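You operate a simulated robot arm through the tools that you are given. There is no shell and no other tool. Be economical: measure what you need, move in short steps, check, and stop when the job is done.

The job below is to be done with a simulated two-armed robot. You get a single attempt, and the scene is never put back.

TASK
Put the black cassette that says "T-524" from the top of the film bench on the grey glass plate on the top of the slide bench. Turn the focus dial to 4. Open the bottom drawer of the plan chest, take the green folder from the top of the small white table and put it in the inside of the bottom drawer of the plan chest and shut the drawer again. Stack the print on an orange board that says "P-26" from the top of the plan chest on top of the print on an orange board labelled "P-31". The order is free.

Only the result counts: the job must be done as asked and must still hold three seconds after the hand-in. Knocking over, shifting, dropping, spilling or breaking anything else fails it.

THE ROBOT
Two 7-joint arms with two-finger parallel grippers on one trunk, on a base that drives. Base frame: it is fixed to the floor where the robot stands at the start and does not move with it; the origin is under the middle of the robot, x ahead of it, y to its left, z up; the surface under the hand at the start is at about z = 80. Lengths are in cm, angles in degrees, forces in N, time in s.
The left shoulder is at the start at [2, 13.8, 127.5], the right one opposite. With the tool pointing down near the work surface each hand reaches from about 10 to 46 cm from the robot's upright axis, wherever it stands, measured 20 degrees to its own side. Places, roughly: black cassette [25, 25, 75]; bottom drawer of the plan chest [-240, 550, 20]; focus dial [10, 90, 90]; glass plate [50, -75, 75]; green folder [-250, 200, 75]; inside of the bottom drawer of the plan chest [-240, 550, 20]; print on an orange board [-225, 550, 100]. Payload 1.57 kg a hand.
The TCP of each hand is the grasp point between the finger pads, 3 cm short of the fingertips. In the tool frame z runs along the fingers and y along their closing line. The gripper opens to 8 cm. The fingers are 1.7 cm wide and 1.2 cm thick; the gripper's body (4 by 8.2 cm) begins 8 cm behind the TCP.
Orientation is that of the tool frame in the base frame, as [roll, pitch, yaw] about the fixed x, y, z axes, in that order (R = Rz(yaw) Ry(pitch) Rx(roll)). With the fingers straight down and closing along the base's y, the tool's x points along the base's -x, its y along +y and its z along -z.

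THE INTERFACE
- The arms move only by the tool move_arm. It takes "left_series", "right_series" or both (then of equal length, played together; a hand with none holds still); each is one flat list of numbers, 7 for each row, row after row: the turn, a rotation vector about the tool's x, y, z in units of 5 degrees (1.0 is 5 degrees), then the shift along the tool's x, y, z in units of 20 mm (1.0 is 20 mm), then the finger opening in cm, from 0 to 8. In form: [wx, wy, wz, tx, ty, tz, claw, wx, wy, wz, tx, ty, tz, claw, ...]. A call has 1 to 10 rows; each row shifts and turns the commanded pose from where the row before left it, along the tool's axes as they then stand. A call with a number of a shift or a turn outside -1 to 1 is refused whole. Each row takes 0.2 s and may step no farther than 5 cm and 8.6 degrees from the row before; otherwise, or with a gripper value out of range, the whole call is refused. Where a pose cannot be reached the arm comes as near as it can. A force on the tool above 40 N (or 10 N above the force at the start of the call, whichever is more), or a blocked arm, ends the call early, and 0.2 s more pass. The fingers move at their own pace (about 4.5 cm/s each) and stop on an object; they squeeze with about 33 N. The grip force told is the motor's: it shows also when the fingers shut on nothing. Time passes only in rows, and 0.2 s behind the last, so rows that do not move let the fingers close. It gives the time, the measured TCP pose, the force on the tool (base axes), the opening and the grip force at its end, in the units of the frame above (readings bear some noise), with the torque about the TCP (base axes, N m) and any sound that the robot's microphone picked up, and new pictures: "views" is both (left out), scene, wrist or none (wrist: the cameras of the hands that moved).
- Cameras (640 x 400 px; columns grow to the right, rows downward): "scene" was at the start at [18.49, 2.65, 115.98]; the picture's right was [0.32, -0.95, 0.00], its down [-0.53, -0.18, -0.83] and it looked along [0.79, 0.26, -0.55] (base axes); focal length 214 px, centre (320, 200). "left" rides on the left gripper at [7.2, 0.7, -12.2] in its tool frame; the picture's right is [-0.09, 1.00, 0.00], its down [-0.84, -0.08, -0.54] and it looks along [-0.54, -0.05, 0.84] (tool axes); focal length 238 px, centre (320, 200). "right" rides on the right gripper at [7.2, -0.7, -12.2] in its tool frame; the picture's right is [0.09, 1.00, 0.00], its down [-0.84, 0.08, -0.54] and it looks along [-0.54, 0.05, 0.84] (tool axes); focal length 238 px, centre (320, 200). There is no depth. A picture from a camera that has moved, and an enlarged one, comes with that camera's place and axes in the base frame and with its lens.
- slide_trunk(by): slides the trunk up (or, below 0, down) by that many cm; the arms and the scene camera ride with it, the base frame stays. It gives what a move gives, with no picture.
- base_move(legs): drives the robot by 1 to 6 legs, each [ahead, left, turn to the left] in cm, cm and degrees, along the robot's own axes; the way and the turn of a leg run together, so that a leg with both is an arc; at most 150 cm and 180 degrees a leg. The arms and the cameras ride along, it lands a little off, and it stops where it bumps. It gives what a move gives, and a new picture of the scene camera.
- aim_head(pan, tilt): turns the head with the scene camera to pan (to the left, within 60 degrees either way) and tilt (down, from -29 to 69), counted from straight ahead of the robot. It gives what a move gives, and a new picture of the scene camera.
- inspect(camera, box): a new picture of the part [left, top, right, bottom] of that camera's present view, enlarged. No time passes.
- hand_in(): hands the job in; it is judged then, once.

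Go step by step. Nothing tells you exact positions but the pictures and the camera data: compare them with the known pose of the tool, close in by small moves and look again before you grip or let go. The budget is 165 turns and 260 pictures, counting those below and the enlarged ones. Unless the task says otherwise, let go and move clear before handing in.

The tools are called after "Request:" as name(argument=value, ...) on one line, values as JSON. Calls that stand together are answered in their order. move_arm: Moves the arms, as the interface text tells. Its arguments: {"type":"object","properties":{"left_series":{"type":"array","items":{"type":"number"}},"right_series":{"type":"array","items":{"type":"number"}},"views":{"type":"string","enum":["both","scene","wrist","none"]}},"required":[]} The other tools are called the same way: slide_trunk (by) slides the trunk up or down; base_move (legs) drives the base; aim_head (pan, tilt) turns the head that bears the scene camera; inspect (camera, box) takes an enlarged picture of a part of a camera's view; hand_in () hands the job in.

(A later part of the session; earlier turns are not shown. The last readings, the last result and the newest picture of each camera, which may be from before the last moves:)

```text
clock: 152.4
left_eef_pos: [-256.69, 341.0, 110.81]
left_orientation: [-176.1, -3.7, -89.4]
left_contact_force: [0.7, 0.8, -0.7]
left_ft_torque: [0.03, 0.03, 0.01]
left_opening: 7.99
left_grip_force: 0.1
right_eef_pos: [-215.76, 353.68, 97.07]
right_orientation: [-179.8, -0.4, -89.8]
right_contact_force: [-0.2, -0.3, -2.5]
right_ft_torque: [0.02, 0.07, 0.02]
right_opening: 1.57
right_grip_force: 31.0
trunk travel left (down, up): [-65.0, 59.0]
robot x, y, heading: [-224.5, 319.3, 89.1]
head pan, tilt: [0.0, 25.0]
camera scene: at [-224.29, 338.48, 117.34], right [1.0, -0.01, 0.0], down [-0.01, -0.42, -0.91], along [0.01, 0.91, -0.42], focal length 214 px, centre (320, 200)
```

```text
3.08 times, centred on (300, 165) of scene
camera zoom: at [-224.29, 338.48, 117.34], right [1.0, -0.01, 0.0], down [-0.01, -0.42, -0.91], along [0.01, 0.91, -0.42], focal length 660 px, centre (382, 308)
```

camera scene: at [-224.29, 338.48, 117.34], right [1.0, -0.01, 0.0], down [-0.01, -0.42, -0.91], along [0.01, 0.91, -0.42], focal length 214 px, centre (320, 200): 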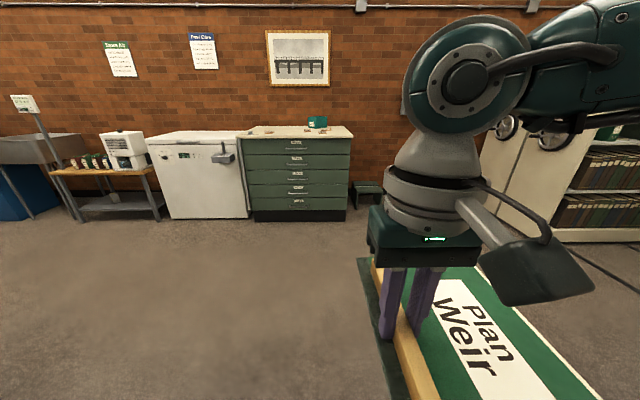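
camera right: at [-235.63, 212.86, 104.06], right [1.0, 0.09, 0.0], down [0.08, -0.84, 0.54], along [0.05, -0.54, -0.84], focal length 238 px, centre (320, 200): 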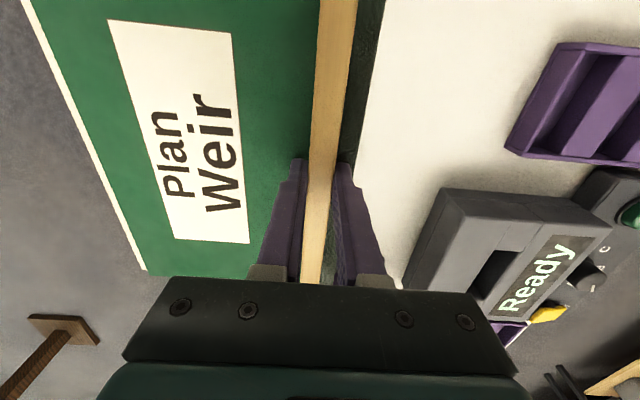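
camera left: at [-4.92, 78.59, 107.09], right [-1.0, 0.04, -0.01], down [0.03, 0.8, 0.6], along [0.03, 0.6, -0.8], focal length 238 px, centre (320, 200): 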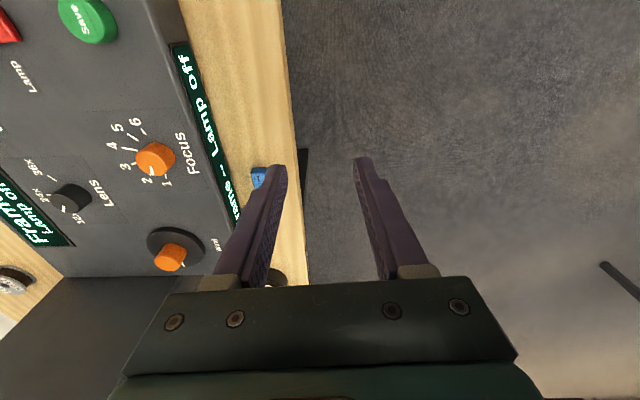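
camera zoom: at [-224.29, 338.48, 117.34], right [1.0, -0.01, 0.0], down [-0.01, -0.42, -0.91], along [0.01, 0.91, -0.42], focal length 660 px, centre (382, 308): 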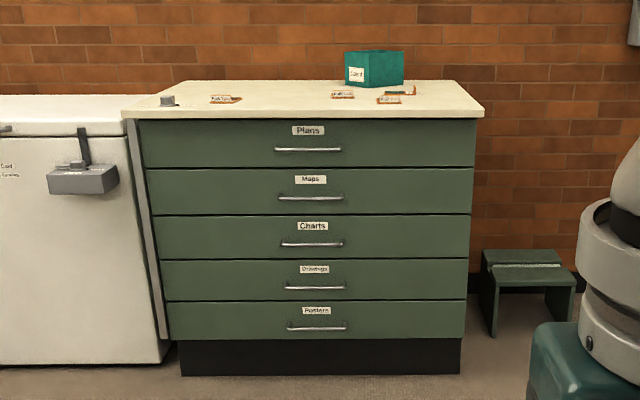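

The plan chest front is at about y = 531, x −294 to −194, top z ≈ 88; the bottom drawer "Posters" has a bar handle near [-243, 528, 20]. I drive nearer, lower the trunk and look at the handle.

Request:
base_move(legs=[[120, 5, 1]])

Request:
slide_trunk(by=-60)

Request:
aim_head(pan=20, tilt=25)

```text
clock: 158.5
left_eef_pos: [-260.91, 462.06, 110.86]
left_orientation: [-176.1, -3.6, -88.8]
left_contact_force: [0.8, 0.7, 0.6]
left_ft_torque: [-0.04, -0.02, -0.02]
left_opening: 7.98
left_grip_force: 0.1
right_eef_pos: [-220.06, 475.22, 97.12]
right_orientation: [-179.8, -0.3, -89.1]
right_contact_force: [0.9, 0.5, -2.3]
right_ft_torque: [-0.02, 0.11, 0.0]
right_opening: 1.55
right_grip_force: 30.6
trunk travel left (down, up): [-65.0, 59.0]
robot x, y, heading: [-228.8, 440.95, 89.9]
head pan, tilt: [0.0, 25.0]
camera scene: at [-228.44, 459.92, 117.35], right [1.0, 0.0, 0.0], down [0.0, -0.42, -0.91], along [0.0, 0.91, -0.42], focal length 214 px, centre (320, 200)
```

scene: 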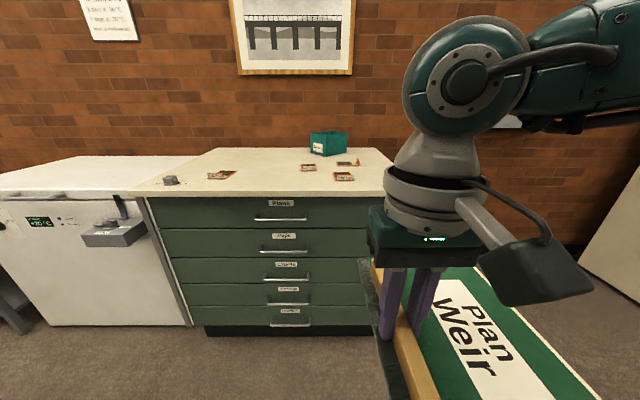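

```text
refused: -60 is not a number from -40 to 40
```

```text
clock: 159.4
left_eef_pos: [-260.91, 462.01, 110.89]
left_orientation: [-176.1, -3.6, -88.7]
left_contact_force: [-0.1, -0.1, -0.2]
left_ft_torque: [0.0, -0.01, 0.02]
left_opening: 7.99
left_grip_force: 0.1
right_eef_pos: [-219.98, 475.17, 97.12]
right_orientation: [-179.9, -0.3, -89.1]
right_contact_force: [0.5, 0.4, -1.9]
right_ft_torque: [0.02, 0.07, 0.06]
right_opening: 1.55
right_grip_force: 31.3
trunk travel left (down, up): [-65.0, 59.0]
robot x, y, heading: [-228.6, 440.87, 90.1]
head pan, tilt: [20.0, 25.0]
camera scene: at [-231.59, 459.37, 117.34], right [0.94, 0.34, 0.0], down [0.14, -0.4, -0.91], along [-0.31, 0.85, -0.42], focal length 214 px, centre (320, 200)
```

scene: 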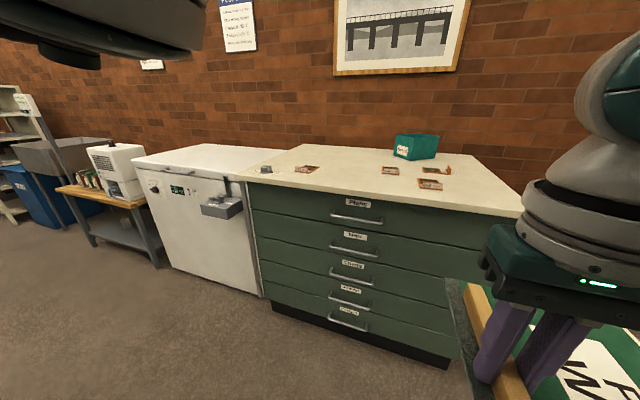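

Request:
inspect(camera="scene", box=[240, 120, 480, 200])

Request:
slide_trunk(by=-38)

Request:
slide_trunk(by=-22)

Request:
aim_head(pan=10, tilt=30)

```text
2.67 times, centred on (360, 160) of scene
camera zoom: at [-231.59, 459.37, 117.34], right [0.94, 0.34, 0.0], down [0.14, -0.4, -0.91], along [-0.31, 0.85, -0.42], focal length 572 px, centre (213, 307)
```

zoom: 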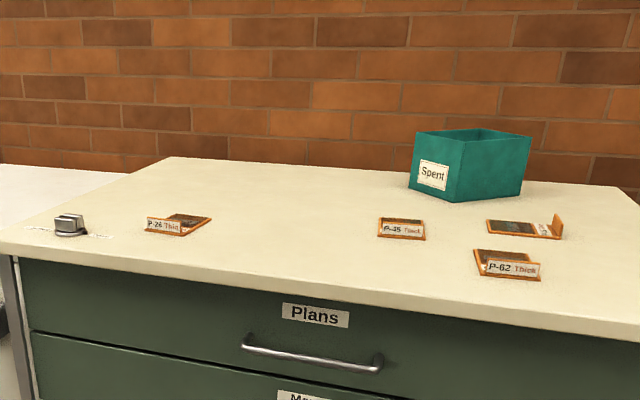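

```text
clock: 163.0
left_eef_pos: [-260.94, 462.09, 72.73]
left_orientation: [-176.1, -3.5, -88.8]
left_contact_force: [0.1, 0.8, -0.5]
left_ft_torque: [-0.04, -0.01, -0.01]
left_opening: 7.99
left_grip_force: 0.1
right_eef_pos: [-219.94, 475.14, 59.08]
right_orientation: [-179.7, -0.2, -89.1]
right_contact_force: [-0.4, 0.1, -1.3]
right_ft_torque: [-0.04, 0.09, -0.04]
right_opening: 1.55
right_grip_force: 31.3
trunk travel left (down, up): [-27.0, 97.0]
robot x, y, heading: [-228.53, 440.8, 90.4]
head pan, tilt: [20.0, 25.0]
```

```text
clock: 165.4
left_eef_pos: [-260.84, 462.03, 50.72]
left_orientation: [-176.1, -3.5, -88.9]
left_contact_force: [1.0, 0.0, -0.2]
left_ft_torque: [0.01, -0.01, 0.01]
left_opening: 7.97
left_grip_force: 0.1
right_eef_pos: [-220.13, 475.2, 37.11]
right_orientation: [-179.8, -0.3, -89.2]
right_contact_force: [-0.2, -0.4, -1.7]
right_ft_torque: [0.0, 0.08, -0.01]
right_opening: 1.52
right_grip_force: 31.1
trunk travel left (down, up): [-5.0, 119.0]
robot x, y, heading: [-228.59, 441.01, 89.8]
head pan, tilt: [20.0, 25.0]
```

```text
clock: 166.1
left_eef_pos: [-260.93, 462.16, 50.76]
left_orientation: [-176.1, -3.6, -88.8]
left_contact_force: [0.0, 0.5, -0.2]
left_ft_torque: [-0.01, 0.0, -0.02]
left_opening: 7.99
left_grip_force: 0.1
right_eef_pos: [-220.11, 475.19, 37.16]
right_orientation: [-179.8, -0.3, -89.2]
right_contact_force: [0.4, -0.6, -2.3]
right_ft_torque: [-0.01, 0.1, 0.02]
right_opening: 1.54
right_grip_force: 31.3
trunk travel left (down, up): [-5.0, 119.0]
robot x, y, heading: [-228.16, 441.23, 90.1]
head pan, tilt: [10.0, 30.0]
camera scene: at [-230.02, 459.61, 56.55], right [0.98, 0.17, 0.0], down [0.09, -0.49, -0.87], along [-0.15, 0.85, -0.5], focal length 214 px, centre (320, 200)
```

scene: 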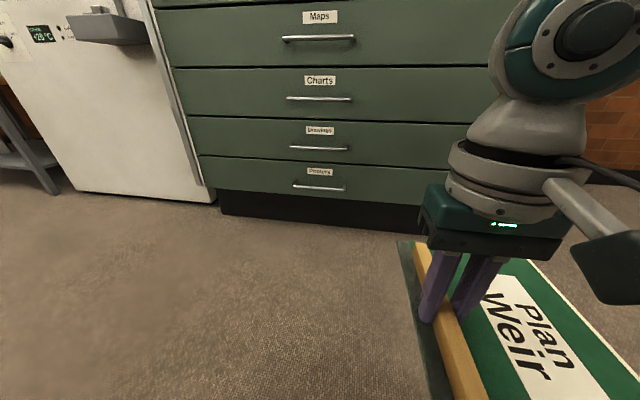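

Request:
inspect(camera="scene", box=[260, 100, 380, 220])

```text
3.33 times, centred on (320, 160) of scene
camera zoom: at [-230.02, 459.61, 56.55], right [0.98, 0.17, 0.0], down [0.09, -0.49, -0.87], along [-0.15, 0.85, -0.5], focal length 715 px, centre (320, 333)
```

zoom: 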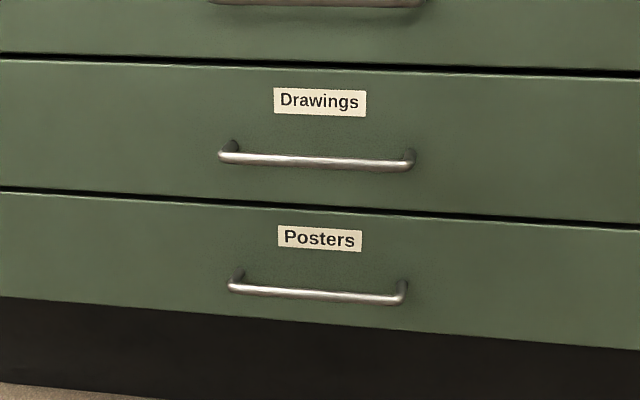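

The bottom handle is at about [-242.5, 527, 21.7]. I turn the left hand so that its fingers point forward and close vertically.

Request:
move_arm(left_series=[0, 0, 1, 0, 0, 0, 6, 0, 0, 1, 0, 0, 0, 6, 0, 0, 1, 0, 0, 0, 6, 0, 0, 1, 0, 0, 0, 6, 0, 0, 1, 0, 0, 0, 6, 0, 0, 1, 0, 0, 0, 6, 0, 0, 1, 0, 0, 0, 6, 0, 0, 1, 0, 0, 0, 6, 0, 0, 1, 0, 0, 0, 6, 0, 0, 1, 0, 0, 0, 6], views="none")

Request:
move_arm(left_series=[0, 0, 1, 0, 0, 0, 6, 0, 0, 1, 0, 0, 0, 6, 0, 0, 1, 0, 0, 0, 6, 0, 0, 1, 0, 0, 0, 6, 0, 0, 1, 0, 0, 0, 6, 0, 0, 1, 0, 0, 0, 6, 0, 0, 1, 0, 0, 0, 6, 0, 0, 1, 0, 0, 0, 6], views="none")

Request:
move_arm(left_series=[-1, 0, 0, 0, 0, 0, 6, -1, 0, 0, 0, 0, 0, 6, -1, 0, 0, 0, 0, 0, 6, -1, 0, 0, 0, 0, 0, 6, -1, 0, 0, 0, 0, 0, 6, -1, 0, 0, 0, 0, 0, 6, -1, 0, 0, 0, 0, 0, 6, -1, 0, 0, 0, 0, 0, 6, -1, 0, 0, 0, 0, 0, 6], views="wrist")

```text
clock: 168.3
left_eef_pos: [-260.92, 462.0, 50.69]
left_orientation: [-174.9, 0.8, -138.7]
left_contact_force: [-0.1, -0.6, 0.4]
left_ft_torque: [0.0, -0.02, 0.03]
left_opening: 5.99
left_grip_force: 0.1
right_eef_pos: [-220.0, 475.29, 37.02]
right_orientation: [-179.8, -0.2, -89.1]
right_contact_force: [-0.4, 0.0, -1.1]
right_ft_torque: [-0.02, 0.11, -0.01]
right_opening: 1.52
right_grip_force: 31.0
trunk travel left (down, up): [-5.0, 119.0]
robot x, y, heading: [-228.72, 441.01, 90.1]
head pan, tilt: [10.0, 30.0]
```

```text
clock: 169.8
left_eef_pos: [-260.49, 455.43, 45.1]
left_orientation: [-155.4, -1.6, -170.8]
left_contact_force: [0.3, 0.6, 0.1]
left_ft_torque: [0.01, 0.04, 0.01]
left_opening: 6.01
left_grip_force: 0.1
left hand out of reach, approached as far as the arm can: row 4, 5
right_eef_pos: [-219.9, 475.04, 36.99]
right_orientation: [-179.7, -0.3, -89.2]
right_contact_force: [0.3, -0.4, -1.4]
right_ft_torque: [-0.01, 0.08, 0.0]
right_opening: 1.54
right_grip_force: 31.0
trunk travel left (down, up): [-5.0, 119.0]
robot x, y, heading: [-228.73, 440.63, 89.8]
head pan, tilt: [10.0, 30.0]
stopped in row 7 (left hand): the arm was blocked; the commanded pose is now the measured one
```

```text
clock: 170.2
left_eef_pos: [-260.53, 450.48, 42.84]
left_orientation: [-146.9, -5.3, -176.7]
left_contact_force: [-1.0, -0.7, 0.4]
left_ft_torque: [-0.01, 0.03, -0.03]
left_opening: 6.01
left_grip_force: 0.0
right_eef_pos: [-219.94, 475.01, 37.12]
right_orientation: [-179.8, -0.4, -89.1]
right_contact_force: [0.7, 0.1, -2.0]
right_ft_torque: [0.02, 0.1, 0.01]
right_opening: 1.55
right_grip_force: 30.8
trunk travel left (down, up): [-5.0, 119.0]
robot x, y, heading: [-228.4, 440.71, 89.9]
head pan, tilt: [10.0, 30.0]
stopped in row 2 (left hand): the arm was blocked; the commanded pose is now the measured one
camera left: at [-267.12, 457.32, 53.39], right [-0.01, 0.83, -0.55], down [0.86, 0.28, 0.42], along [0.5, -0.47, -0.72], focal length 238 px, centre (320, 200)
```

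left: 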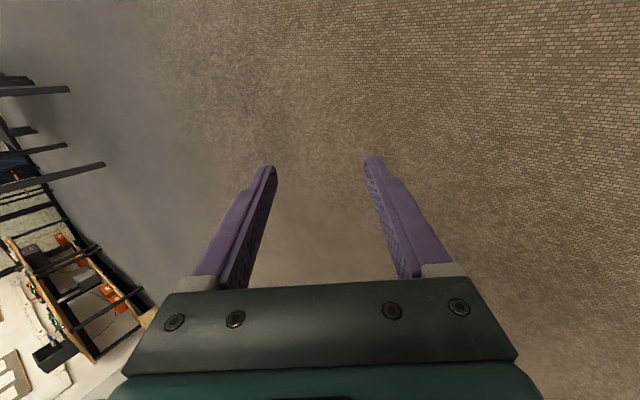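

That twist is blocked by the arm. I unwind it and will use the other twist direction.

Request:
move_arm(left_series=[0, 0, -1, 0, 0.3, 0, 6, 0, 0, -1, 0, 0.3, 0, 6, 0, 0, -1, 0, 0.3, 0, 6, 0, 0, -1, 0, 0.3, 0, 6, 0, 0, -1, 0, 0, 0, 6, 0, 0, -1, 0, 0, 0, 6, 0, 0, -1, 0, 0, 0, 6, 0, 0, -1, 0, 0, 0, 6, 0, 0, -1, 0, 0, 0, 6, 0, 0, -1, 0, 0, 0, 6], views="none")

```text
clock: 172.4
left_eef_pos: [-261.08, 452.63, 41.78]
left_orientation: [-161.6, -28.5, -129.8]
left_contact_force: [0.6, 0.1, -0.7]
left_ft_torque: [0.03, -0.01, 0.0]
left_opening: 5.99
left_grip_force: 0.0
right_eef_pos: [-220.04, 475.2, 37.1]
right_orientation: [-179.8, -0.3, -89.2]
right_contact_force: [0.1, 0.8, -1.6]
right_ft_torque: [0.0, 0.09, 0.01]
right_opening: 1.53
right_grip_force: 31.5
trunk travel left (down, up): [-5.0, 119.0]
robot x, y, heading: [-228.72, 440.95, 89.9]
head pan, tilt: [10.0, 30.0]
```

Request:
move_arm(left_series=[-0.563, -0.822, -0.05, 0, 0, 0, 6, -0.563, -0.822, -0.05, 0, 0, 0, 6, -0.563, -0.822, -0.05, 0, 0, 0, 6, -0.563, -0.822, -0.05, 0, 0, 0, 6, -0.563, -0.822, -0.05, 0, 0, 0, 6, -0.563, -0.822, -0.05, 0, 0, 0, 6, -0.3, -0.5, -0.03, 0, 0, 0, 6], views="none")

```text
clock: 173.9
left_eef_pos: [-262.12, 453.39, 40.27]
left_orientation: [-177.8, -10.8, -134.0]
left_contact_force: [0.1, -0.5, -0.3]
left_ft_torque: [-0.02, 0.01, 0.01]
left_opening: 6.01
left_grip_force: 0.0
left hand out of reach, approached as far as the arm can: row 5, 6, 7
right_eef_pos: [-220.06, 475.21, 36.94]
right_orientation: [-179.8, -0.2, -89.1]
right_contact_force: [-0.9, -0.1, -2.5]
right_ft_torque: [-0.05, 0.09, -0.01]
right_opening: 1.56
right_grip_force: 31.4
trunk travel left (down, up): [-5.0, 119.0]
robot x, y, heading: [-228.13, 440.42, 89.8]
head pan, tilt: [10.0, 30.0]
stopped in row 7 (left hand): the arm was blocked; the commanded pose is now the measured one
```

Request:
move_arm(left_series=[0, 0, 0, -0.7, 0.7, 0, 6, 0, 0, 0, -0.7, 0.7, 0, 6, 0, 0, 0, -0.7, 0.7, 0, 6, 0, 0, 0, -0.7, 0.7, 0, 6, 0, 0, 0, -0.7, 0.7, 0, 6, 0, 0, 0, -0.7, 0.7, 0, 6, 0, 0, 0, -0.7, 0.7, 0, 6], views="scene")

```text
clock: 175.5
left_eef_pos: [-262.41, 467.4, 38.09]
left_orientation: [-178.0, -10.5, -133.8]
left_contact_force: [0.6, 0.2, 0.7]
left_ft_torque: [0.0, 0.03, -0.03]
left_opening: 5.98
left_grip_force: 0.1
right_eef_pos: [-220.11, 475.21, 37.19]
right_orientation: [-179.8, -0.3, -89.1]
right_contact_force: [0.1, 0.0, -1.1]
right_ft_torque: [-0.04, 0.07, 0.01]
right_opening: 1.54
right_grip_force: 31.7
trunk travel left (down, up): [-5.0, 119.0]
robot x, y, heading: [-228.53, 440.83, 89.9]
head pan, tilt: [10.0, 30.0]
camera scene: at [-230.01, 459.65, 56.55], right [0.99, 0.17, 0.0], down [0.09, -0.49, -0.87], along [-0.15, 0.85, -0.5], focal length 214 px, centre (320, 200)
```

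scene: 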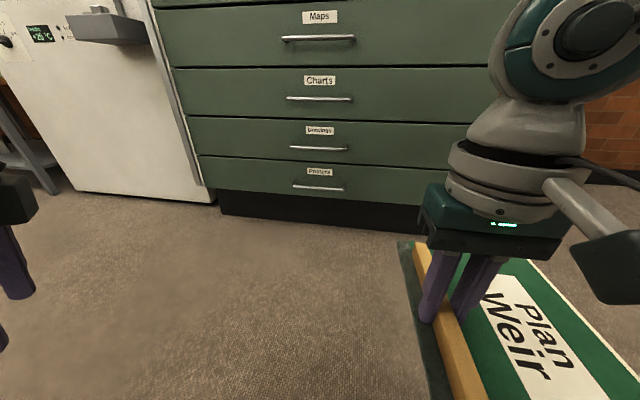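

Request:
move_arm(left_series=[0, 0, -1, -0.4, 0.4, 0, 6, 0, 0, -1, -0.4, 0.4, 0, 6, 0, 0, -1, -0.4, 0.4, 0, 6, 0, 0, -1, -0.4, 0.4, 0, 6, 0, 0, -1, 0, 0, 0, 6, 0, 0, -1, 0, 0, 0, 6, 0, 0, -1, 0, 0, 0, 6, 0, 0, -1, 0, 0, 0, 6, 0, 0, -1, 0, 0, 0, 6], views="none")

Request:
move_arm(left_series=[0, -1, 0, 0, 0, 0, 6, 0, -1, 0, 0, 0, 0, 6, 0, -1, 0, 0, 0, 0, 6, 0, -1, 0, 0, 0, 0, 6, 0, -1, 0, 0, 0, 0, 6, 0, -1, 0, 0, 0, 0, 6, 0, -1, 0, 0, 0, 0, 6, 0, -1, 0, 0, 0, 0, 6, 0, -1, 0, 0, 0, 0, 6, 0, -1, 0, 0, 0, 0, 6], views="both")

```text
clock: 177.5
left_eef_pos: [-263.29, 471.41, 37.45]
left_orientation: [173.8, -9.0, -88.2]
left_contact_force: [-1.0, 0.2, -0.1]
left_ft_torque: [0.01, -0.01, 0.01]
left_opening: 5.98
left_grip_force: 0.0
right_eef_pos: [-220.09, 475.09, 37.1]
right_orientation: [-179.7, -0.3, -89.1]
right_contact_force: [0.8, -0.1, -2.4]
right_ft_torque: [0.01, 0.11, 0.01]
right_opening: 1.56
right_grip_force: 31.0
trunk travel left (down, up): [-5.0, 119.0]
robot x, y, heading: [-228.61, 440.63, 89.9]
head pan, tilt: [10.0, 30.0]
```

```text
clock: 179.9
left_eef_pos: [-266.12, 471.61, 39.08]
left_orientation: [166.9, 41.8, -96.1]
left_contact_force: [-0.7, -0.1, -0.4]
left_ft_torque: [0.02, -0.01, 0.01]
left_opening: 6.02
left_grip_force: 0.1
right_eef_pos: [-220.11, 475.22, 37.08]
right_orientation: [-179.8, -0.4, -89.0]
right_contact_force: [0.9, 0.1, -2.0]
right_ft_torque: [-0.05, 0.09, 0.03]
right_opening: 1.54
right_grip_force: 31.5
trunk travel left (down, up): [-5.0, 119.0]
robot x, y, heading: [-228.54, 440.87, 90.1]
head pan, tilt: [10.0, 30.0]
stopped in row 10 (left hand): the arm was blocked; the commanded pose is now the measured one
camera scene: at [-230.04, 459.65, 56.55], right [0.99, 0.17, 0.0], down [0.09, -0.49, -0.87], along [-0.15, 0.85, -0.5], focal length 214 px, centre (320, 200)
camera left: at [-265.42, 458.16, 43.29], right [-0.97, 0.02, 0.23], down [0.23, 0.26, 0.94], along [-0.04, 0.96, -0.26], focal length 238 px, centre (320, 200)
```

scene: 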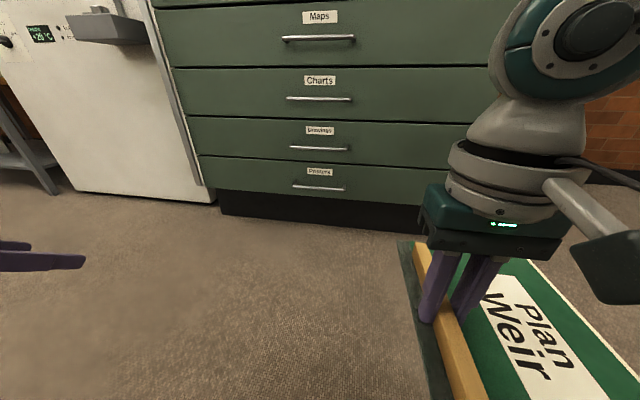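
left: 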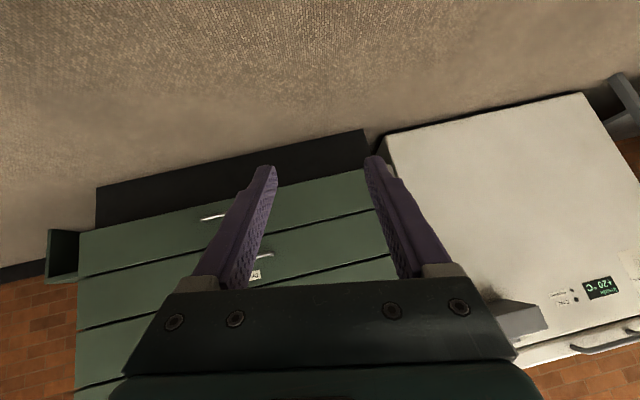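

The forward pitch works better away from the body. I move the hand forward toward the drawer and continue.

Request:
move_arm(left_series=[0, 0, 0, -0.7, -0.9, 0.65, 6, 0, 0, 0, -0.7, -0.9, 0.65, 6, 0, 0, 0, -0.7, -0.9, 0.65, 6, 0, 0, 0, -0.7, -0.9, 0.65, 6, 0, 0, 0, -0.7, -0.9, 0.65, 6, 0, 0, 0, -0.7, -0.9, 0.65, 6, 0, 0, 0, -0.7, -0.8, 0.65, 6, 0, 0, 0, -0.7, -0.8, 0.65, 6, 0, 0, 0, -0.7, -0.8, 0.65, 6], views="none")

Request:
move_arm(left_series=[0, 0, -1, 0, 0, 0, 6, 0, 0, -1, 0, 0, 0, 6, 0, 0, -1, 0, 0, 0, 6, 0, 0, -1, 0, 0, 0, 6, 0, 0, -1, 0, 0, 0, 6, 0, 0, -1, 0, 0, 0, 6, 0, 0, -1, 0, 0, 0, 6, 0, 0, -1, 0, 0, 0, 6, 0, 0, -1, 0, 0, 0, 6, 0, 0, -1, 0, 0, 0, 6], views="both")

```text
clock: 181.9
left_eef_pos: [-250.76, 489.54, 36.19]
left_orientation: [168.1, 41.5, -95.5]
left_contact_force: [0.2, -0.1, 0.0]
left_ft_torque: [-0.03, 0.02, 0.0]
left_opening: 5.98
left_grip_force: 0.1
right_eef_pos: [-220.17, 475.32, 37.14]
right_orientation: [-179.8, -0.2, -89.1]
right_contact_force: [0.4, -0.4, -2.6]
right_ft_torque: [0.01, 0.07, -0.04]
right_opening: 1.54
right_grip_force: 31.0
trunk travel left (down, up): [-5.0, 119.0]
robot x, y, heading: [-228.67, 441.02, 89.9]
head pan, tilt: [10.0, 30.0]
```

```text
clock: 184.3
left_eef_pos: [-254.13, 489.51, 36.68]
left_orientation: [-153.0, 36.2, -31.6]
left_contact_force: [-0.6, -0.9, -0.2]
left_ft_torque: [-0.02, -0.03, -0.01]
left_opening: 6.01
left_grip_force: 0.2
right_eef_pos: [-220.03, 475.09, 37.1]
right_orientation: [-179.8, -0.3, -89.1]
right_contact_force: [0.1, -0.3, -1.9]
right_ft_torque: [-0.01, 0.1, -0.03]
right_opening: 1.51
right_grip_force: 31.2
trunk travel left (down, up): [-5.0, 119.0]
robot x, y, heading: [-228.5, 440.96, 90.0]
head pan, tilt: [10.0, 30.0]
stopped in row 10 (left hand): the arm was blocked; the commanded pose is now the measured one
camera scene: at [-230.05, 459.62, 56.55], right [0.99, 0.17, 0.0], down [0.09, -0.49, -0.87], along [-0.15, 0.85, -0.5], focal length 214 px, centre (320, 200)
camera left: at [-247.19, 477.98, 40.82], right [-0.76, -0.57, -0.31], down [-0.41, 0.04, 0.91], along [-0.51, 0.82, -0.27], focal length 238 px, centre (320, 200)
```

scene: 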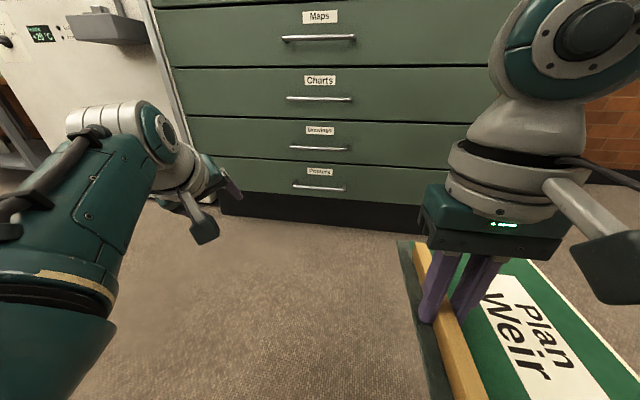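
left: 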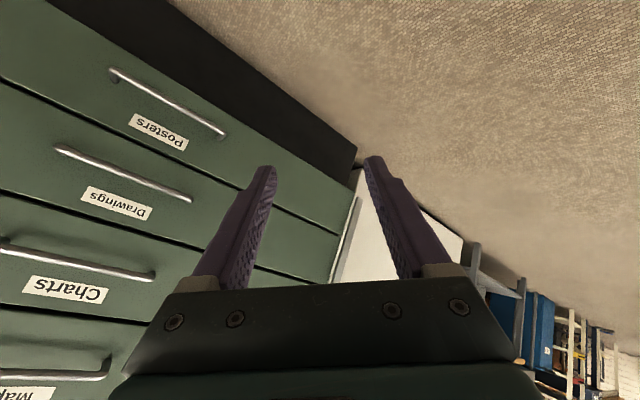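

Gripping it with a twisted wrist is awkward. The handle stands ~3.5 cm off the face, so I'll hook it from above with the fingertips instead; I undo the twist and pitch the hand back to nearly vertical.

Request:
move_arm(left_series=[0, 0, 1, 0, 0, 0, 6, 0, 0, 1, 0, 0, 0, 6, 0, 0, 1, 0, 0, 0, 6, 0, 0, 1, 0, 0, 0, 6, 0, 0, 1, 0, 0, 0, 6, 0, 0, 1, 0, 0, 0, 6, 0, 0, 1, 0, 0, 0, 6, 0, 0, 1, 0, 0, 0, 6, 0, 0, 1, 0, 0, 0, 6, 0, 0, 0.5, 0, 0, 0, 6], views="none")

Request:
move_arm(left_series=[0, 1, 0, 0, 0, 0, 6, 0, 1, 0, 0, 0, 0, 6, 0, 1, 0, 0, 0, 0, 6, 0, 1, 0, 0, 0, 0, 6, 0, 1, 0, 0, 0, 0, 6], views="wrist")

```text
clock: 186.5
left_eef_pos: [-253.65, 489.43, 36.31]
left_orientation: [166.2, 42.0, -93.7]
left_contact_force: [-0.4, 0.4, 0.7]
left_ft_torque: [0.02, -0.01, 0.0]
left_opening: 6.01
left_grip_force: 0.2
right_eef_pos: [-220.08, 475.2, 36.97]
right_orientation: [-179.8, -0.3, -89.1]
right_contact_force: [-0.5, 0.4, -1.3]
right_ft_torque: [-0.01, 0.1, 0.0]
right_opening: 1.55
right_grip_force: 31.4
trunk travel left (down, up): [-5.0, 119.0]
robot x, y, heading: [-228.74, 440.8, 90.0]
head pan, tilt: [10.0, 30.0]
```

```text
clock: 187.7
left_eef_pos: [-253.6, 489.59, 36.41]
left_orientation: [169.3, 17.5, -87.5]
left_contact_force: [0.4, 0.6, -0.4]
left_ft_torque: [-0.02, -0.02, 0.0]
left_opening: 6.01
left_grip_force: 0.0
right_eef_pos: [-219.97, 475.24, 37.16]
right_orientation: [-179.8, -0.3, -89.2]
right_contact_force: [0.6, 0.6, -1.6]
right_ft_torque: [-0.02, 0.09, -0.01]
right_opening: 1.56
right_grip_force: 31.6
trunk travel left (down, up): [-5.0, 119.0]
robot x, y, heading: [-228.06, 441.06, 89.7]
head pan, tilt: [10.0, 30.0]
camera left: at [-251.53, 479.11, 45.77], right [-0.98, -0.01, 0.2], down [0.15, 0.65, 0.75], along [-0.14, 0.76, -0.63], focal length 238 px, centre (320, 200)
```

left: 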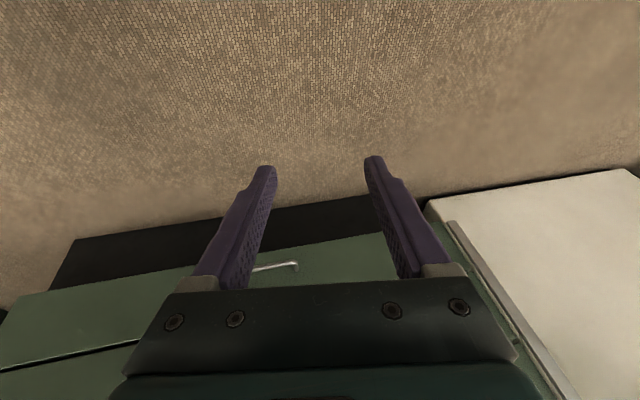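

The upper handles would obstruct a hook from above. The fore-aft finger orientation worked earlier nearer the body, so I bring the hand back, level it, and twist there.

Request:
move_arm(left_series=[0, 0, 0, 0.86, -0.15, -0.6, 6, 0, 0, 0, 0.86, -0.15, -0.6, 6, 0, 0, 0, 0.86, -0.15, -0.6, 6, 0, 0, 0, 0.86, -0.15, -0.6, 6, 0, 0, 0, 0.86, -0.15, -0.6, 6, 0, 0, 0, 0.86, -0.15, -0.6, 6, 1, 0, 0, 0, 0, 0, 6, 1, 1, 0, 0, 0, 0, 6, 0.2, 1, 0, 0, 0, 0, 6, 0, 1, 0, 0, 0, 0, 6], views="none")

Request:
move_arm(left_series=[0, 0, -1, 0, 0, 0, 6, 0, 0, -1, 0, 0, 0, 6, 0, 0, -1, 0, 0, 0, 6, 0, 0, -1, 0, 0, 0, 6, 0, 0, -1, 0, 0, 0, 6, 0, 0, -1, 0, 0, 0, 6, 0, 0, -1, 0, 0, 0, 6, 0, 0, -1, 0, 0, 0, 6, 0, 0, -1, 0, 0, 0, 6, 0, 0, -1, 0, 0, 0, 6], views="none")

Request:
move_arm(left_series=[0, 0, -1, 0, 0, 0, 6, 0, 0, -1, 0, 0, 0, 6, 0, 0, -1, 0, 0, 0, 6, 0, 0, -1, 0, 0, 0, 6, 0, 0, -1, 0, 0, 0, 6, 0, 0, -1, 0, 0, 0, 6, 0, 0, -1, 0, 0, 0, 6, 0, 0, -1, 0, 0, 0, 6], views="scene")

```text
clock: 189.9
left_eef_pos: [-251.31, 478.19, 39.4]
left_orientation: [179.1, 2.5, -86.6]
left_contact_force: [-0.9, -0.6, -1.0]
left_ft_torque: [-0.01, -0.01, 0.0]
left_opening: 5.97
left_grip_force: 0.0
left hand out of reach, approached as far as the arm can: row 10
right_eef_pos: [-220.06, 475.26, 37.14]
right_orientation: [-179.8, -0.3, -89.0]
right_contact_force: [0.3, -0.2, -1.4]
right_ft_torque: [0.0, 0.1, 0.0]
right_opening: 1.53
right_grip_force: 31.4
trunk travel left (down, up): [-5.0, 119.0]
robot x, y, heading: [-228.69, 441.33, 89.9]
head pan, tilt: [10.0, 30.0]
```

```text
clock: 192.1
left_eef_pos: [-251.05, 478.17, 39.33]
left_orientation: [-178.2, 2.1, -36.5]
left_contact_force: [0.0, 0.2, 0.4]
left_ft_torque: [0.05, 0.02, -0.01]
left_opening: 6.01
left_grip_force: 0.2
right_eef_pos: [-219.99, 475.17, 37.05]
right_orientation: [-179.7, -0.3, -89.1]
right_contact_force: [1.1, 0.0, -1.6]
right_ft_torque: [-0.02, 0.07, 0.01]
right_opening: 1.53
right_grip_force: 30.9
trunk travel left (down, up): [-5.0, 119.0]
robot x, y, heading: [-228.67, 441.14, 89.9]
head pan, tilt: [10.0, 30.0]
```

```text
clock: 193.9
left_eef_pos: [-251.08, 478.21, 39.13]
left_orientation: [-177.4, 0.5, 3.3]
left_contact_force: [-0.4, 0.6, -0.2]
left_ft_torque: [-0.01, 0.01, 0.0]
left_opening: 5.97
left_grip_force: 0.1
right_eef_pos: [-220.01, 475.1, 37.04]
right_orientation: [-179.7, -0.3, -89.1]
right_contact_force: [-0.1, 0.7, -1.3]
right_ft_torque: [0.01, 0.1, -0.01]
right_opening: 1.54
right_grip_force: 31.2
trunk travel left (down, up): [-5.0, 119.0]
robot x, y, heading: [-228.44, 440.68, 89.7]
head pan, tilt: [10.0, 30.0]
camera scene: at [-229.7, 459.77, 56.96], right [0.99, 0.13, 0.0], down [0.06, -0.46, -0.89], along [-0.12, 0.88, -0.46], focal length 214 px, centre (320, 200)
```

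scene: 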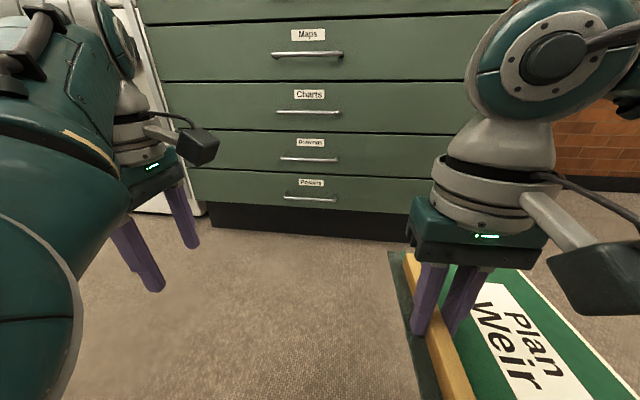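

The twist worked here. Now I tilt the hand forward 40°.

Request:
move_arm(left_series=[1, 0, 0, 0, 0, 0, 6, 1, 0, 0, 0, 0, 0, 6, 1, 0, 0, 0, 0, 0, 6, 1, 0, 0, 0, 0, 0, 6, 1, 0, 0, 0, 0, 0, 6, 1, 0, 0, 0, 0, 0, 6, 1, 0, 0, 0, 0, 0, 6, 1, 0, 0, 0, 0, 0, 6], views="wrist")

```text
clock: 195.9
left_eef_pos: [-254.19, 478.56, 40.35]
left_orientation: [-136.0, 6.5, 3.7]
left_contact_force: [0.7, 0.4, 0.1]
left_ft_torque: [0.01, -0.01, 0.0]
left_opening: 6.01
left_grip_force: 0.0
right_eef_pos: [-220.13, 475.17, 37.12]
right_orientation: [-179.8, -0.2, -89.1]
right_contact_force: [0.6, 0.9, -2.6]
right_ft_torque: [-0.02, 0.06, -0.02]
right_opening: 1.53
right_grip_force: 31.7
trunk travel left (down, up): [-5.0, 119.0]
robot x, y, heading: [-228.62, 440.86, 90.1]
head pan, tilt: [10.0, 30.0]
stopped in row 8 (left hand): the arm was blocked; the commanded pose is now the measured one
camera left: at [-245.55, 470.24, 47.73], right [-0.12, -0.73, -0.68], down [-0.76, -0.37, 0.54], along [-0.64, 0.58, -0.51], focal length 238 px, centre (320, 200)
```

left: 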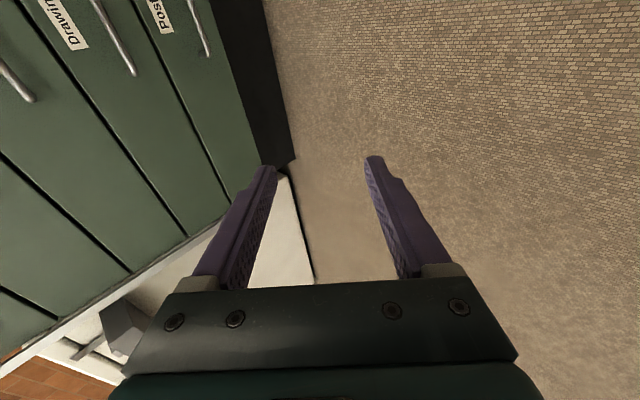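

The hand is tilted 44° forward with fingers closing in the vertical plane. I place it relative to the robot for the final approach, then drive in.

Request:
move_arm(left_series=[0, 0, 0, 0.6, 0.25, 0.76, 3, 0, 0, 0, 0.6, 0.25, 0.76, 3, 0, 0, 0, 0.6, 0.25, 0.76, 3, 0, 0, 0, 0.6, 0.25, 0.76, 3, 0, 0, 0, 0.6, 0.25, 0.76, 3, 0, 0, 0, 0.6, 0.25, 0.76, 3, 0, 0, 0, 0.6, 0.25, 0.76, 3, 0, 0, 0, 0.6, 0.25, 0.76, 3], views="none")

```text
clock: 197.9
left_eef_pos: [-250.56, 484.55, 27.73]
left_orientation: [-135.6, 12.4, 4.2]
left_contact_force: [-0.7, -0.1, 0.3]
left_ft_torque: [0.02, 0.03, -0.02]
left_opening: 2.97
left_grip_force: 0.1
right_eef_pos: [-220.05, 475.15, 37.09]
right_orientation: [-179.8, -0.2, -89.1]
right_contact_force: [1.2, -0.4, -1.9]
right_ft_torque: [-0.01, 0.09, 0.03]
right_opening: 1.52
right_grip_force: 31.2
trunk travel left (down, up): [-5.0, 119.0]
robot x, y, heading: [-228.72, 441.17, 90.0]
head pan, tilt: [10.0, 30.0]
stopped in row 8 (left hand): the arm was blocked; the commanded pose is now the measured one
```

Request:
base_move(legs=[[32, -7, 0]])

Request:
slide_trunk(by=-4.2)

Request:
aim_head(pan=40, tilt=45)

Request:
inspect(camera="left", box=[0, 0, 640, 400])

```text
clock: 200.1
left_eef_pos: [-243.46, 516.43, 27.6]
left_orientation: [-136.0, 12.4, 3.8]
left_contact_force: [0.3, -0.2, -0.1]
left_ft_torque: [0.0, -0.01, 0.04]
left_opening: 3.02
left_grip_force: 0.1
right_eef_pos: [-212.9, 507.16, 37.03]
right_orientation: [-179.7, -0.4, -89.3]
right_contact_force: [0.0, 0.0, -1.5]
right_ft_torque: [-0.01, 0.06, 0.01]
right_opening: 1.52
right_grip_force: 31.5
trunk travel left (down, up): [-5.0, 119.0]
robot x, y, heading: [-221.4, 472.95, 89.7]
head pan, tilt: [10.0, 30.0]
camera scene: at [-222.96, 491.58, 56.53], right [0.99, 0.17, 0.0], down [0.08, -0.49, -0.87], along [-0.15, 0.85, -0.5], focal length 214 px, centre (320, 200)
```

scene: 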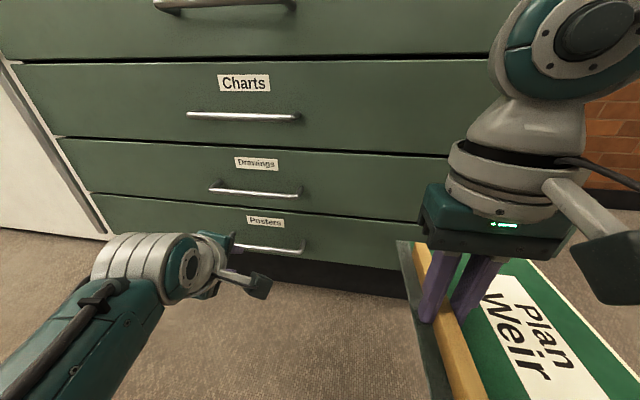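

```text
clock: 201.0
left_eef_pos: [-243.58, 516.73, 23.52]
left_orientation: [-135.8, 12.6, 4.1]
left_contact_force: [0.0, 0.1, 0.1]
left_ft_torque: [0.0, 0.0, 0.0]
left_opening: 2.99
left_grip_force: 0.0
right_eef_pos: [-212.93, 507.33, 32.83]
right_orientation: [-179.7, -0.4, -89.1]
right_contact_force: [0.9, -0.1, -1.5]
right_ft_torque: [-0.01, 0.07, 0.0]
right_opening: 1.55
right_grip_force: 31.2
trunk travel left (down, up): [-0.8, 123.2]
robot x, y, heading: [-221.69, 472.94, 89.7]
head pan, tilt: [10.0, 30.0]
```

```text
clock: 201.9
left_eef_pos: [-243.55, 516.66, 23.54]
left_orientation: [-135.9, 12.6, 3.9]
left_contact_force: [0.3, -0.3, 0.3]
left_ft_torque: [0.01, 0.02, 0.0]
left_opening: 3.02
left_grip_force: 0.0
right_eef_pos: [-212.98, 507.27, 32.8]
right_orientation: [-179.7, -0.3, -89.2]
right_contact_force: [0.8, 0.2, -2.2]
right_ft_torque: [0.03, 0.09, 0.0]
right_opening: 1.55
right_grip_force: 31.3
trunk travel left (down, up): [-0.8, 123.2]
robot x, y, heading: [-221.66, 473.32, 89.9]
head pan, tilt: [40.0, 45.0]
camera scene: at [-226.58, 489.07, 50.09], right [0.77, 0.64, 0.0], down [0.45, -0.54, -0.71], along [-0.45, 0.54, -0.71], focal length 214 px, centre (320, 200)
```

scene: 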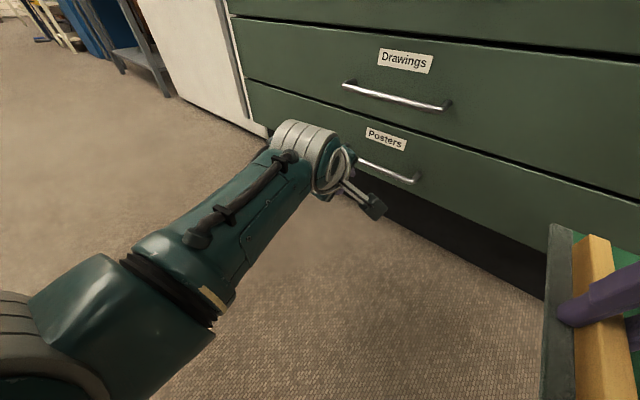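

```text
1.00 times, centred on (320, 200) of left (not enlarged: the box is as wide or as high as the picture)
camera zoom: at [-234.19, 508.29, 29.95], right [-0.19, -0.73, -0.66], down [-0.7, -0.37, 0.61], along [-0.69, 0.58, -0.44], focal length 238 px, centre (320, 200)
```

zoom: 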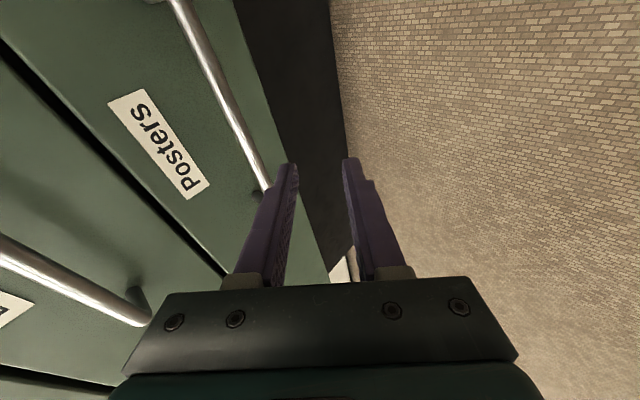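

The wrist view shows the bar clearly: at about y 527.2, z 21.8. I open to 4.6 cm and drive in 7 cm, then look.

Request:
move_arm(left_series=[0, 0, 0, 0, 0, 0, 4.7, 0, 0, 0, 0, 0, 0, 4.7], views="none")

Request:
base_move(legs=[[7, 0, 0]])

Request:
inspect(camera="left", box=[0, 0, 640, 400])

```text
clock: 202.5
left_eef_pos: [-243.62, 516.65, 23.43]
left_orientation: [-135.8, 12.6, 3.9]
left_contact_force: [-1.5, 0.1, 0.3]
left_ft_torque: [0.01, 0.0, 0.02]
left_opening: 4.69
left_grip_force: 0.1
right_eef_pos: [-212.94, 507.22, 32.82]
right_orientation: [-179.8, -0.3, -89.2]
right_contact_force: [0.9, -0.3, -2.0]
right_ft_torque: [-0.02, 0.12, 0.03]
right_opening: 1.55
right_grip_force: 30.8
trunk travel left (down, up): [-0.8, 123.2]
robot x, y, heading: [-221.84, 473.06, 89.9]
head pan, tilt: [40.0, 45.0]
```

```text
clock: 203.5
left_eef_pos: [-243.68, 521.41, 23.84]
left_orientation: [-135.4, 13.0, 4.0]
left_contact_force: [4.5, -14.5, 9.3]
left_ft_torque: [0.21, -0.15, -0.09]
left_opening: 4.39
left_grip_force: 0.0
right_eef_pos: [-212.68, 512.01, 32.69]
right_orientation: [-179.7, -0.3, -89.3]
right_contact_force: [0.6, 0.9, -1.6]
right_ft_torque: [0.01, 0.08, -0.02]
right_opening: 1.55
right_grip_force: 30.9
trunk travel left (down, up): [-0.8, 123.2]
robot x, y, heading: [-221.48, 478.34, 89.5]
head pan, tilt: [40.0, 45.0]
stopped in leg 1: the force on the tool passed its limit at 274 N (the readings are from after the stop); the commanded pose is now the measured one
camera scene: at [-226.38, 493.8, 50.01], right [0.77, 0.64, 0.0], down [0.45, -0.55, -0.7], along [-0.45, 0.54, -0.71], focal length 214 px, centre (320, 200)
```

scene: 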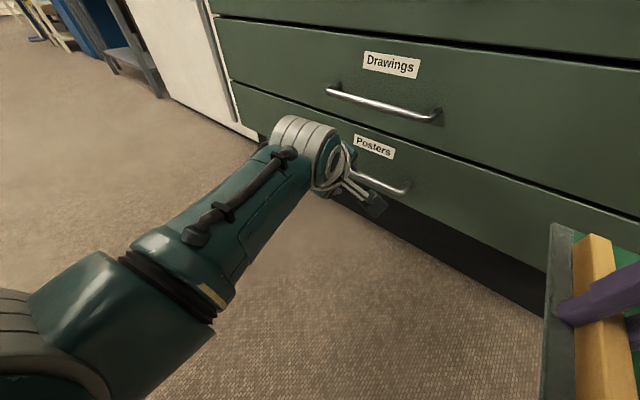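

```text
1.00 times, centred on (320, 200) of left (not enlarged: the box is as wide or as high as the picture)
camera zoom: at [-234.13, 513.09, 30.17], right [-0.2, -0.72, -0.66], down [-0.69, -0.38, 0.62], along [-0.69, 0.58, -0.43], focal length 238 px, centre (320, 200)
```

zoom: 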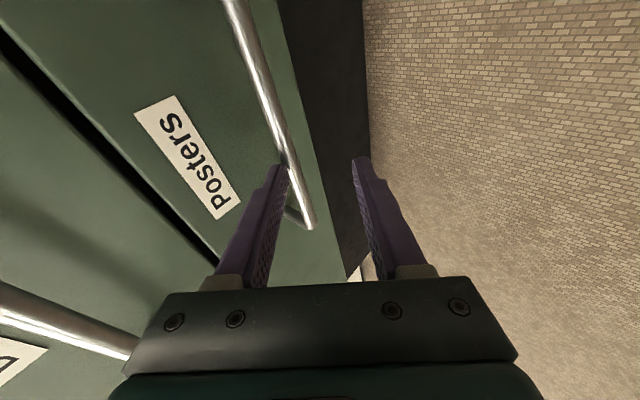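

The upper fingertip touched the bar; triangulated, the bar is at y ≈ 525.2, z ≈ 22.75. I retreat slightly, shift the hand 2 cm up so that the bar is centred, and look.

Request:
move_arm(left_series=[0, 0, 0, 0, 0, -0.4, 4, 0, 0, 0, 0, 0, -0.4, 4, 0, 0, 0, 0, -0.35, 0, 4, 0, 0, 0, 0, -0.35, 0, 4, 0, 0, 0, 0, -0.3, 0, 4], views="wrist")

```text
clock: 204.9
left_eef_pos: [-246.71, 522.5, 26.91]
left_orientation: [-134.9, 18.2, 4.5]
left_contact_force: [-0.2, 0.4, 0.3]
left_ft_torque: [-0.01, 0.01, 0.0]
left_opening: 4.03
left_grip_force: 0.1
right_eef_pos: [-212.87, 512.53, 32.84]
right_orientation: [-179.8, -0.2, -89.3]
right_contact_force: [-0.1, 0.5, -1.9]
right_ft_torque: [0.01, 0.11, 0.0]
right_opening: 1.51
right_grip_force: 30.9
trunk travel left (down, up): [-0.8, 123.2]
robot x, y, heading: [-221.47, 478.43, 89.8]
head pan, tilt: [40.0, 45.0]
stopped in row 5 (left hand): the arm was blocked; the commanded pose is now the measured one
camera left: at [-236.62, 514.08, 32.31], right [-0.25, -0.72, -0.64], down [-0.63, -0.38, 0.67], along [-0.73, 0.58, -0.36], focal length 238 px, centre (320, 200)
```

left: 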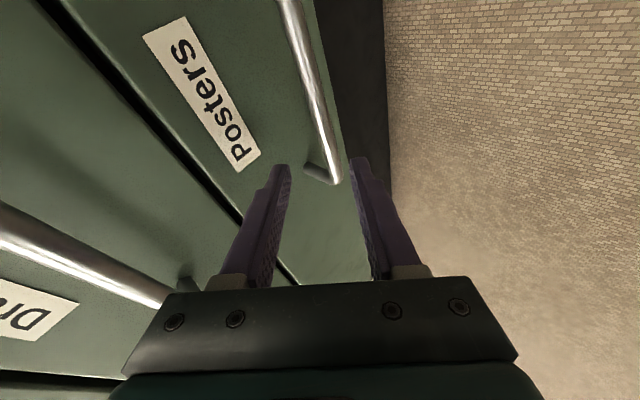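

Request:
base_move(legs=[[0, -5, 0]])

Request:
move_arm(left_series=[0, 0, 0, 0, 0.3, 0, 4, 0, 0, 0, 0, 0, 0.4, 4, 0, 0, 0, 0, 0, 0.4, 4], views="wrist")

```text
clock: 205.8
left_eef_pos: [-242.53, 522.46, 26.91]
left_orientation: [-134.9, 18.4, 4.5]
left_contact_force: [-0.8, -0.1, -0.1]
left_ft_torque: [0.0, -0.08, -0.06]
left_opening: 4.01
left_grip_force: 0.1
right_eef_pos: [-208.88, 512.58, 32.86]
right_orientation: [179.9, -0.3, -89.2]
right_contact_force: [-0.4, -0.7, -2.9]
right_ft_torque: [-0.02, 0.05, -0.03]
right_opening: 1.55
right_grip_force: 30.8
trunk travel left (down, up): [-0.8, 123.2]
robot x, y, heading: [-216.34, 478.55, 89.8]
head pan, tilt: [40.0, 45.0]
camera scene: at [-222.38, 494.35, 50.12], right [0.77, 0.64, 0.0], down [0.45, -0.54, -0.71], along [-0.46, 0.54, -0.7], focal length 214 px, centre (320, 200)
```

scene: 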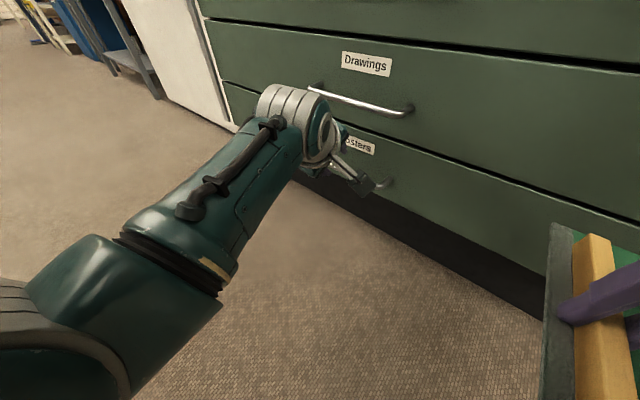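

```text
clock: 206.7
left_eef_pos: [-242.31, 523.1, 25.28]
left_orientation: [-134.9, 18.2, 4.6]
left_contact_force: [-0.7, 0.2, 0.5]
left_ft_torque: [-0.01, -0.02, -0.01]
left_opening: 4.0
left_grip_force: 0.1
right_eef_pos: [-207.92, 512.6, 32.88]
right_orientation: [-179.8, -0.2, -89.3]
right_contact_force: [-0.1, 0.3, -1.0]
right_ft_torque: [-0.02, 0.12, 0.01]
right_opening: 1.55
right_grip_force: 31.1
trunk travel left (down, up): [-0.8, 123.2]
robot x, y, heading: [-216.72, 478.48, 89.7]
head pan, tilt: [40.0, 45.0]
camera left: at [-232.33, 514.8, 30.76], right [-0.25, -0.72, -0.64], down [-0.63, -0.38, 0.68], along [-0.74, 0.57, -0.36], focal length 238 px, centre (320, 200)
```

left: 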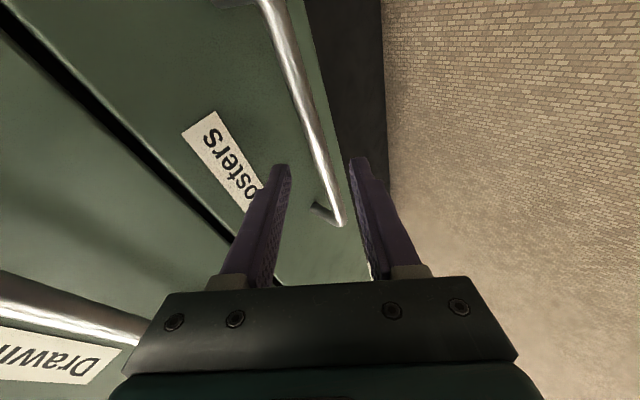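

The bar is centred between the fingertips. I advance 1.1 cm and close.

Request:
move_arm(left_series=[0, 0, 0, 0, 0, 0.3, 4, 0, 0, 0, 0, 0, 0.25, 4], views="none")

Request:
move_arm(left_series=[0, 0, 0, 0, 0, 0, 2.5, 0, 0, 0, 0, 0, 0, 1.5, 0, 0, 0, 0, 0, 0, 0, 0, 0, 0, 0, 0, 0, 0, 0, 0, 0, 0, 0, 0, 0], views="wrist")

```text
clock: 207.2
left_eef_pos: [-242.6, 523.97, 24.53]
left_orientation: [-135.0, 18.0, 4.6]
left_contact_force: [0.5, -0.5, 0.6]
left_ft_torque: [0.02, 0.0, 0.02]
left_opening: 4.0
left_grip_force: 0.0
right_eef_pos: [-208.02, 512.71, 32.93]
right_orientation: [-179.8, -0.2, -89.3]
right_contact_force: [1.1, -0.9, -1.4]
right_ft_torque: [-0.04, 0.08, 0.02]
right_opening: 1.53
right_grip_force: 31.2
trunk travel left (down, up): [-0.8, 123.2]
robot x, y, heading: [-216.65, 478.25, 89.8]
head pan, tilt: [40.0, 45.0]
```

```text
clock: 208.4
left_eef_pos: [-242.73, 523.62, 24.5]
left_orientation: [-135.0, 18.0, 4.6]
left_contact_force: [-2.9, 0.6, -4.2]
left_ft_torque: [-0.11, -0.26, 0.6]
left_opening: 1.45
left_grip_force: 30.6
right_eef_pos: [-208.07, 512.52, 32.99]
right_orientation: [180.0, -0.2, -89.3]
right_contact_force: [0.3, -0.1, -1.3]
right_ft_torque: [0.01, 0.09, -0.01]
right_opening: 1.52
right_grip_force: 31.5
trunk travel left (down, up): [-0.8, 123.2]
robot x, y, heading: [-216.82, 478.25, 89.9]
head pan, tilt: [40.0, 45.0]
camera left: at [-232.65, 515.34, 29.97], right [-0.25, -0.73, -0.64], down [-0.63, -0.38, 0.68], along [-0.73, 0.57, -0.36], focal length 238 px, centre (320, 200)
```

left: 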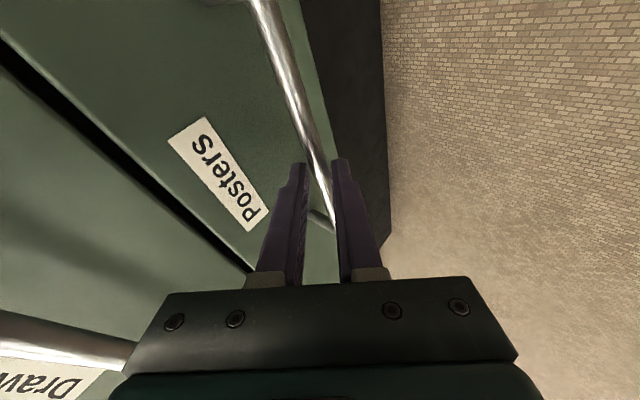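

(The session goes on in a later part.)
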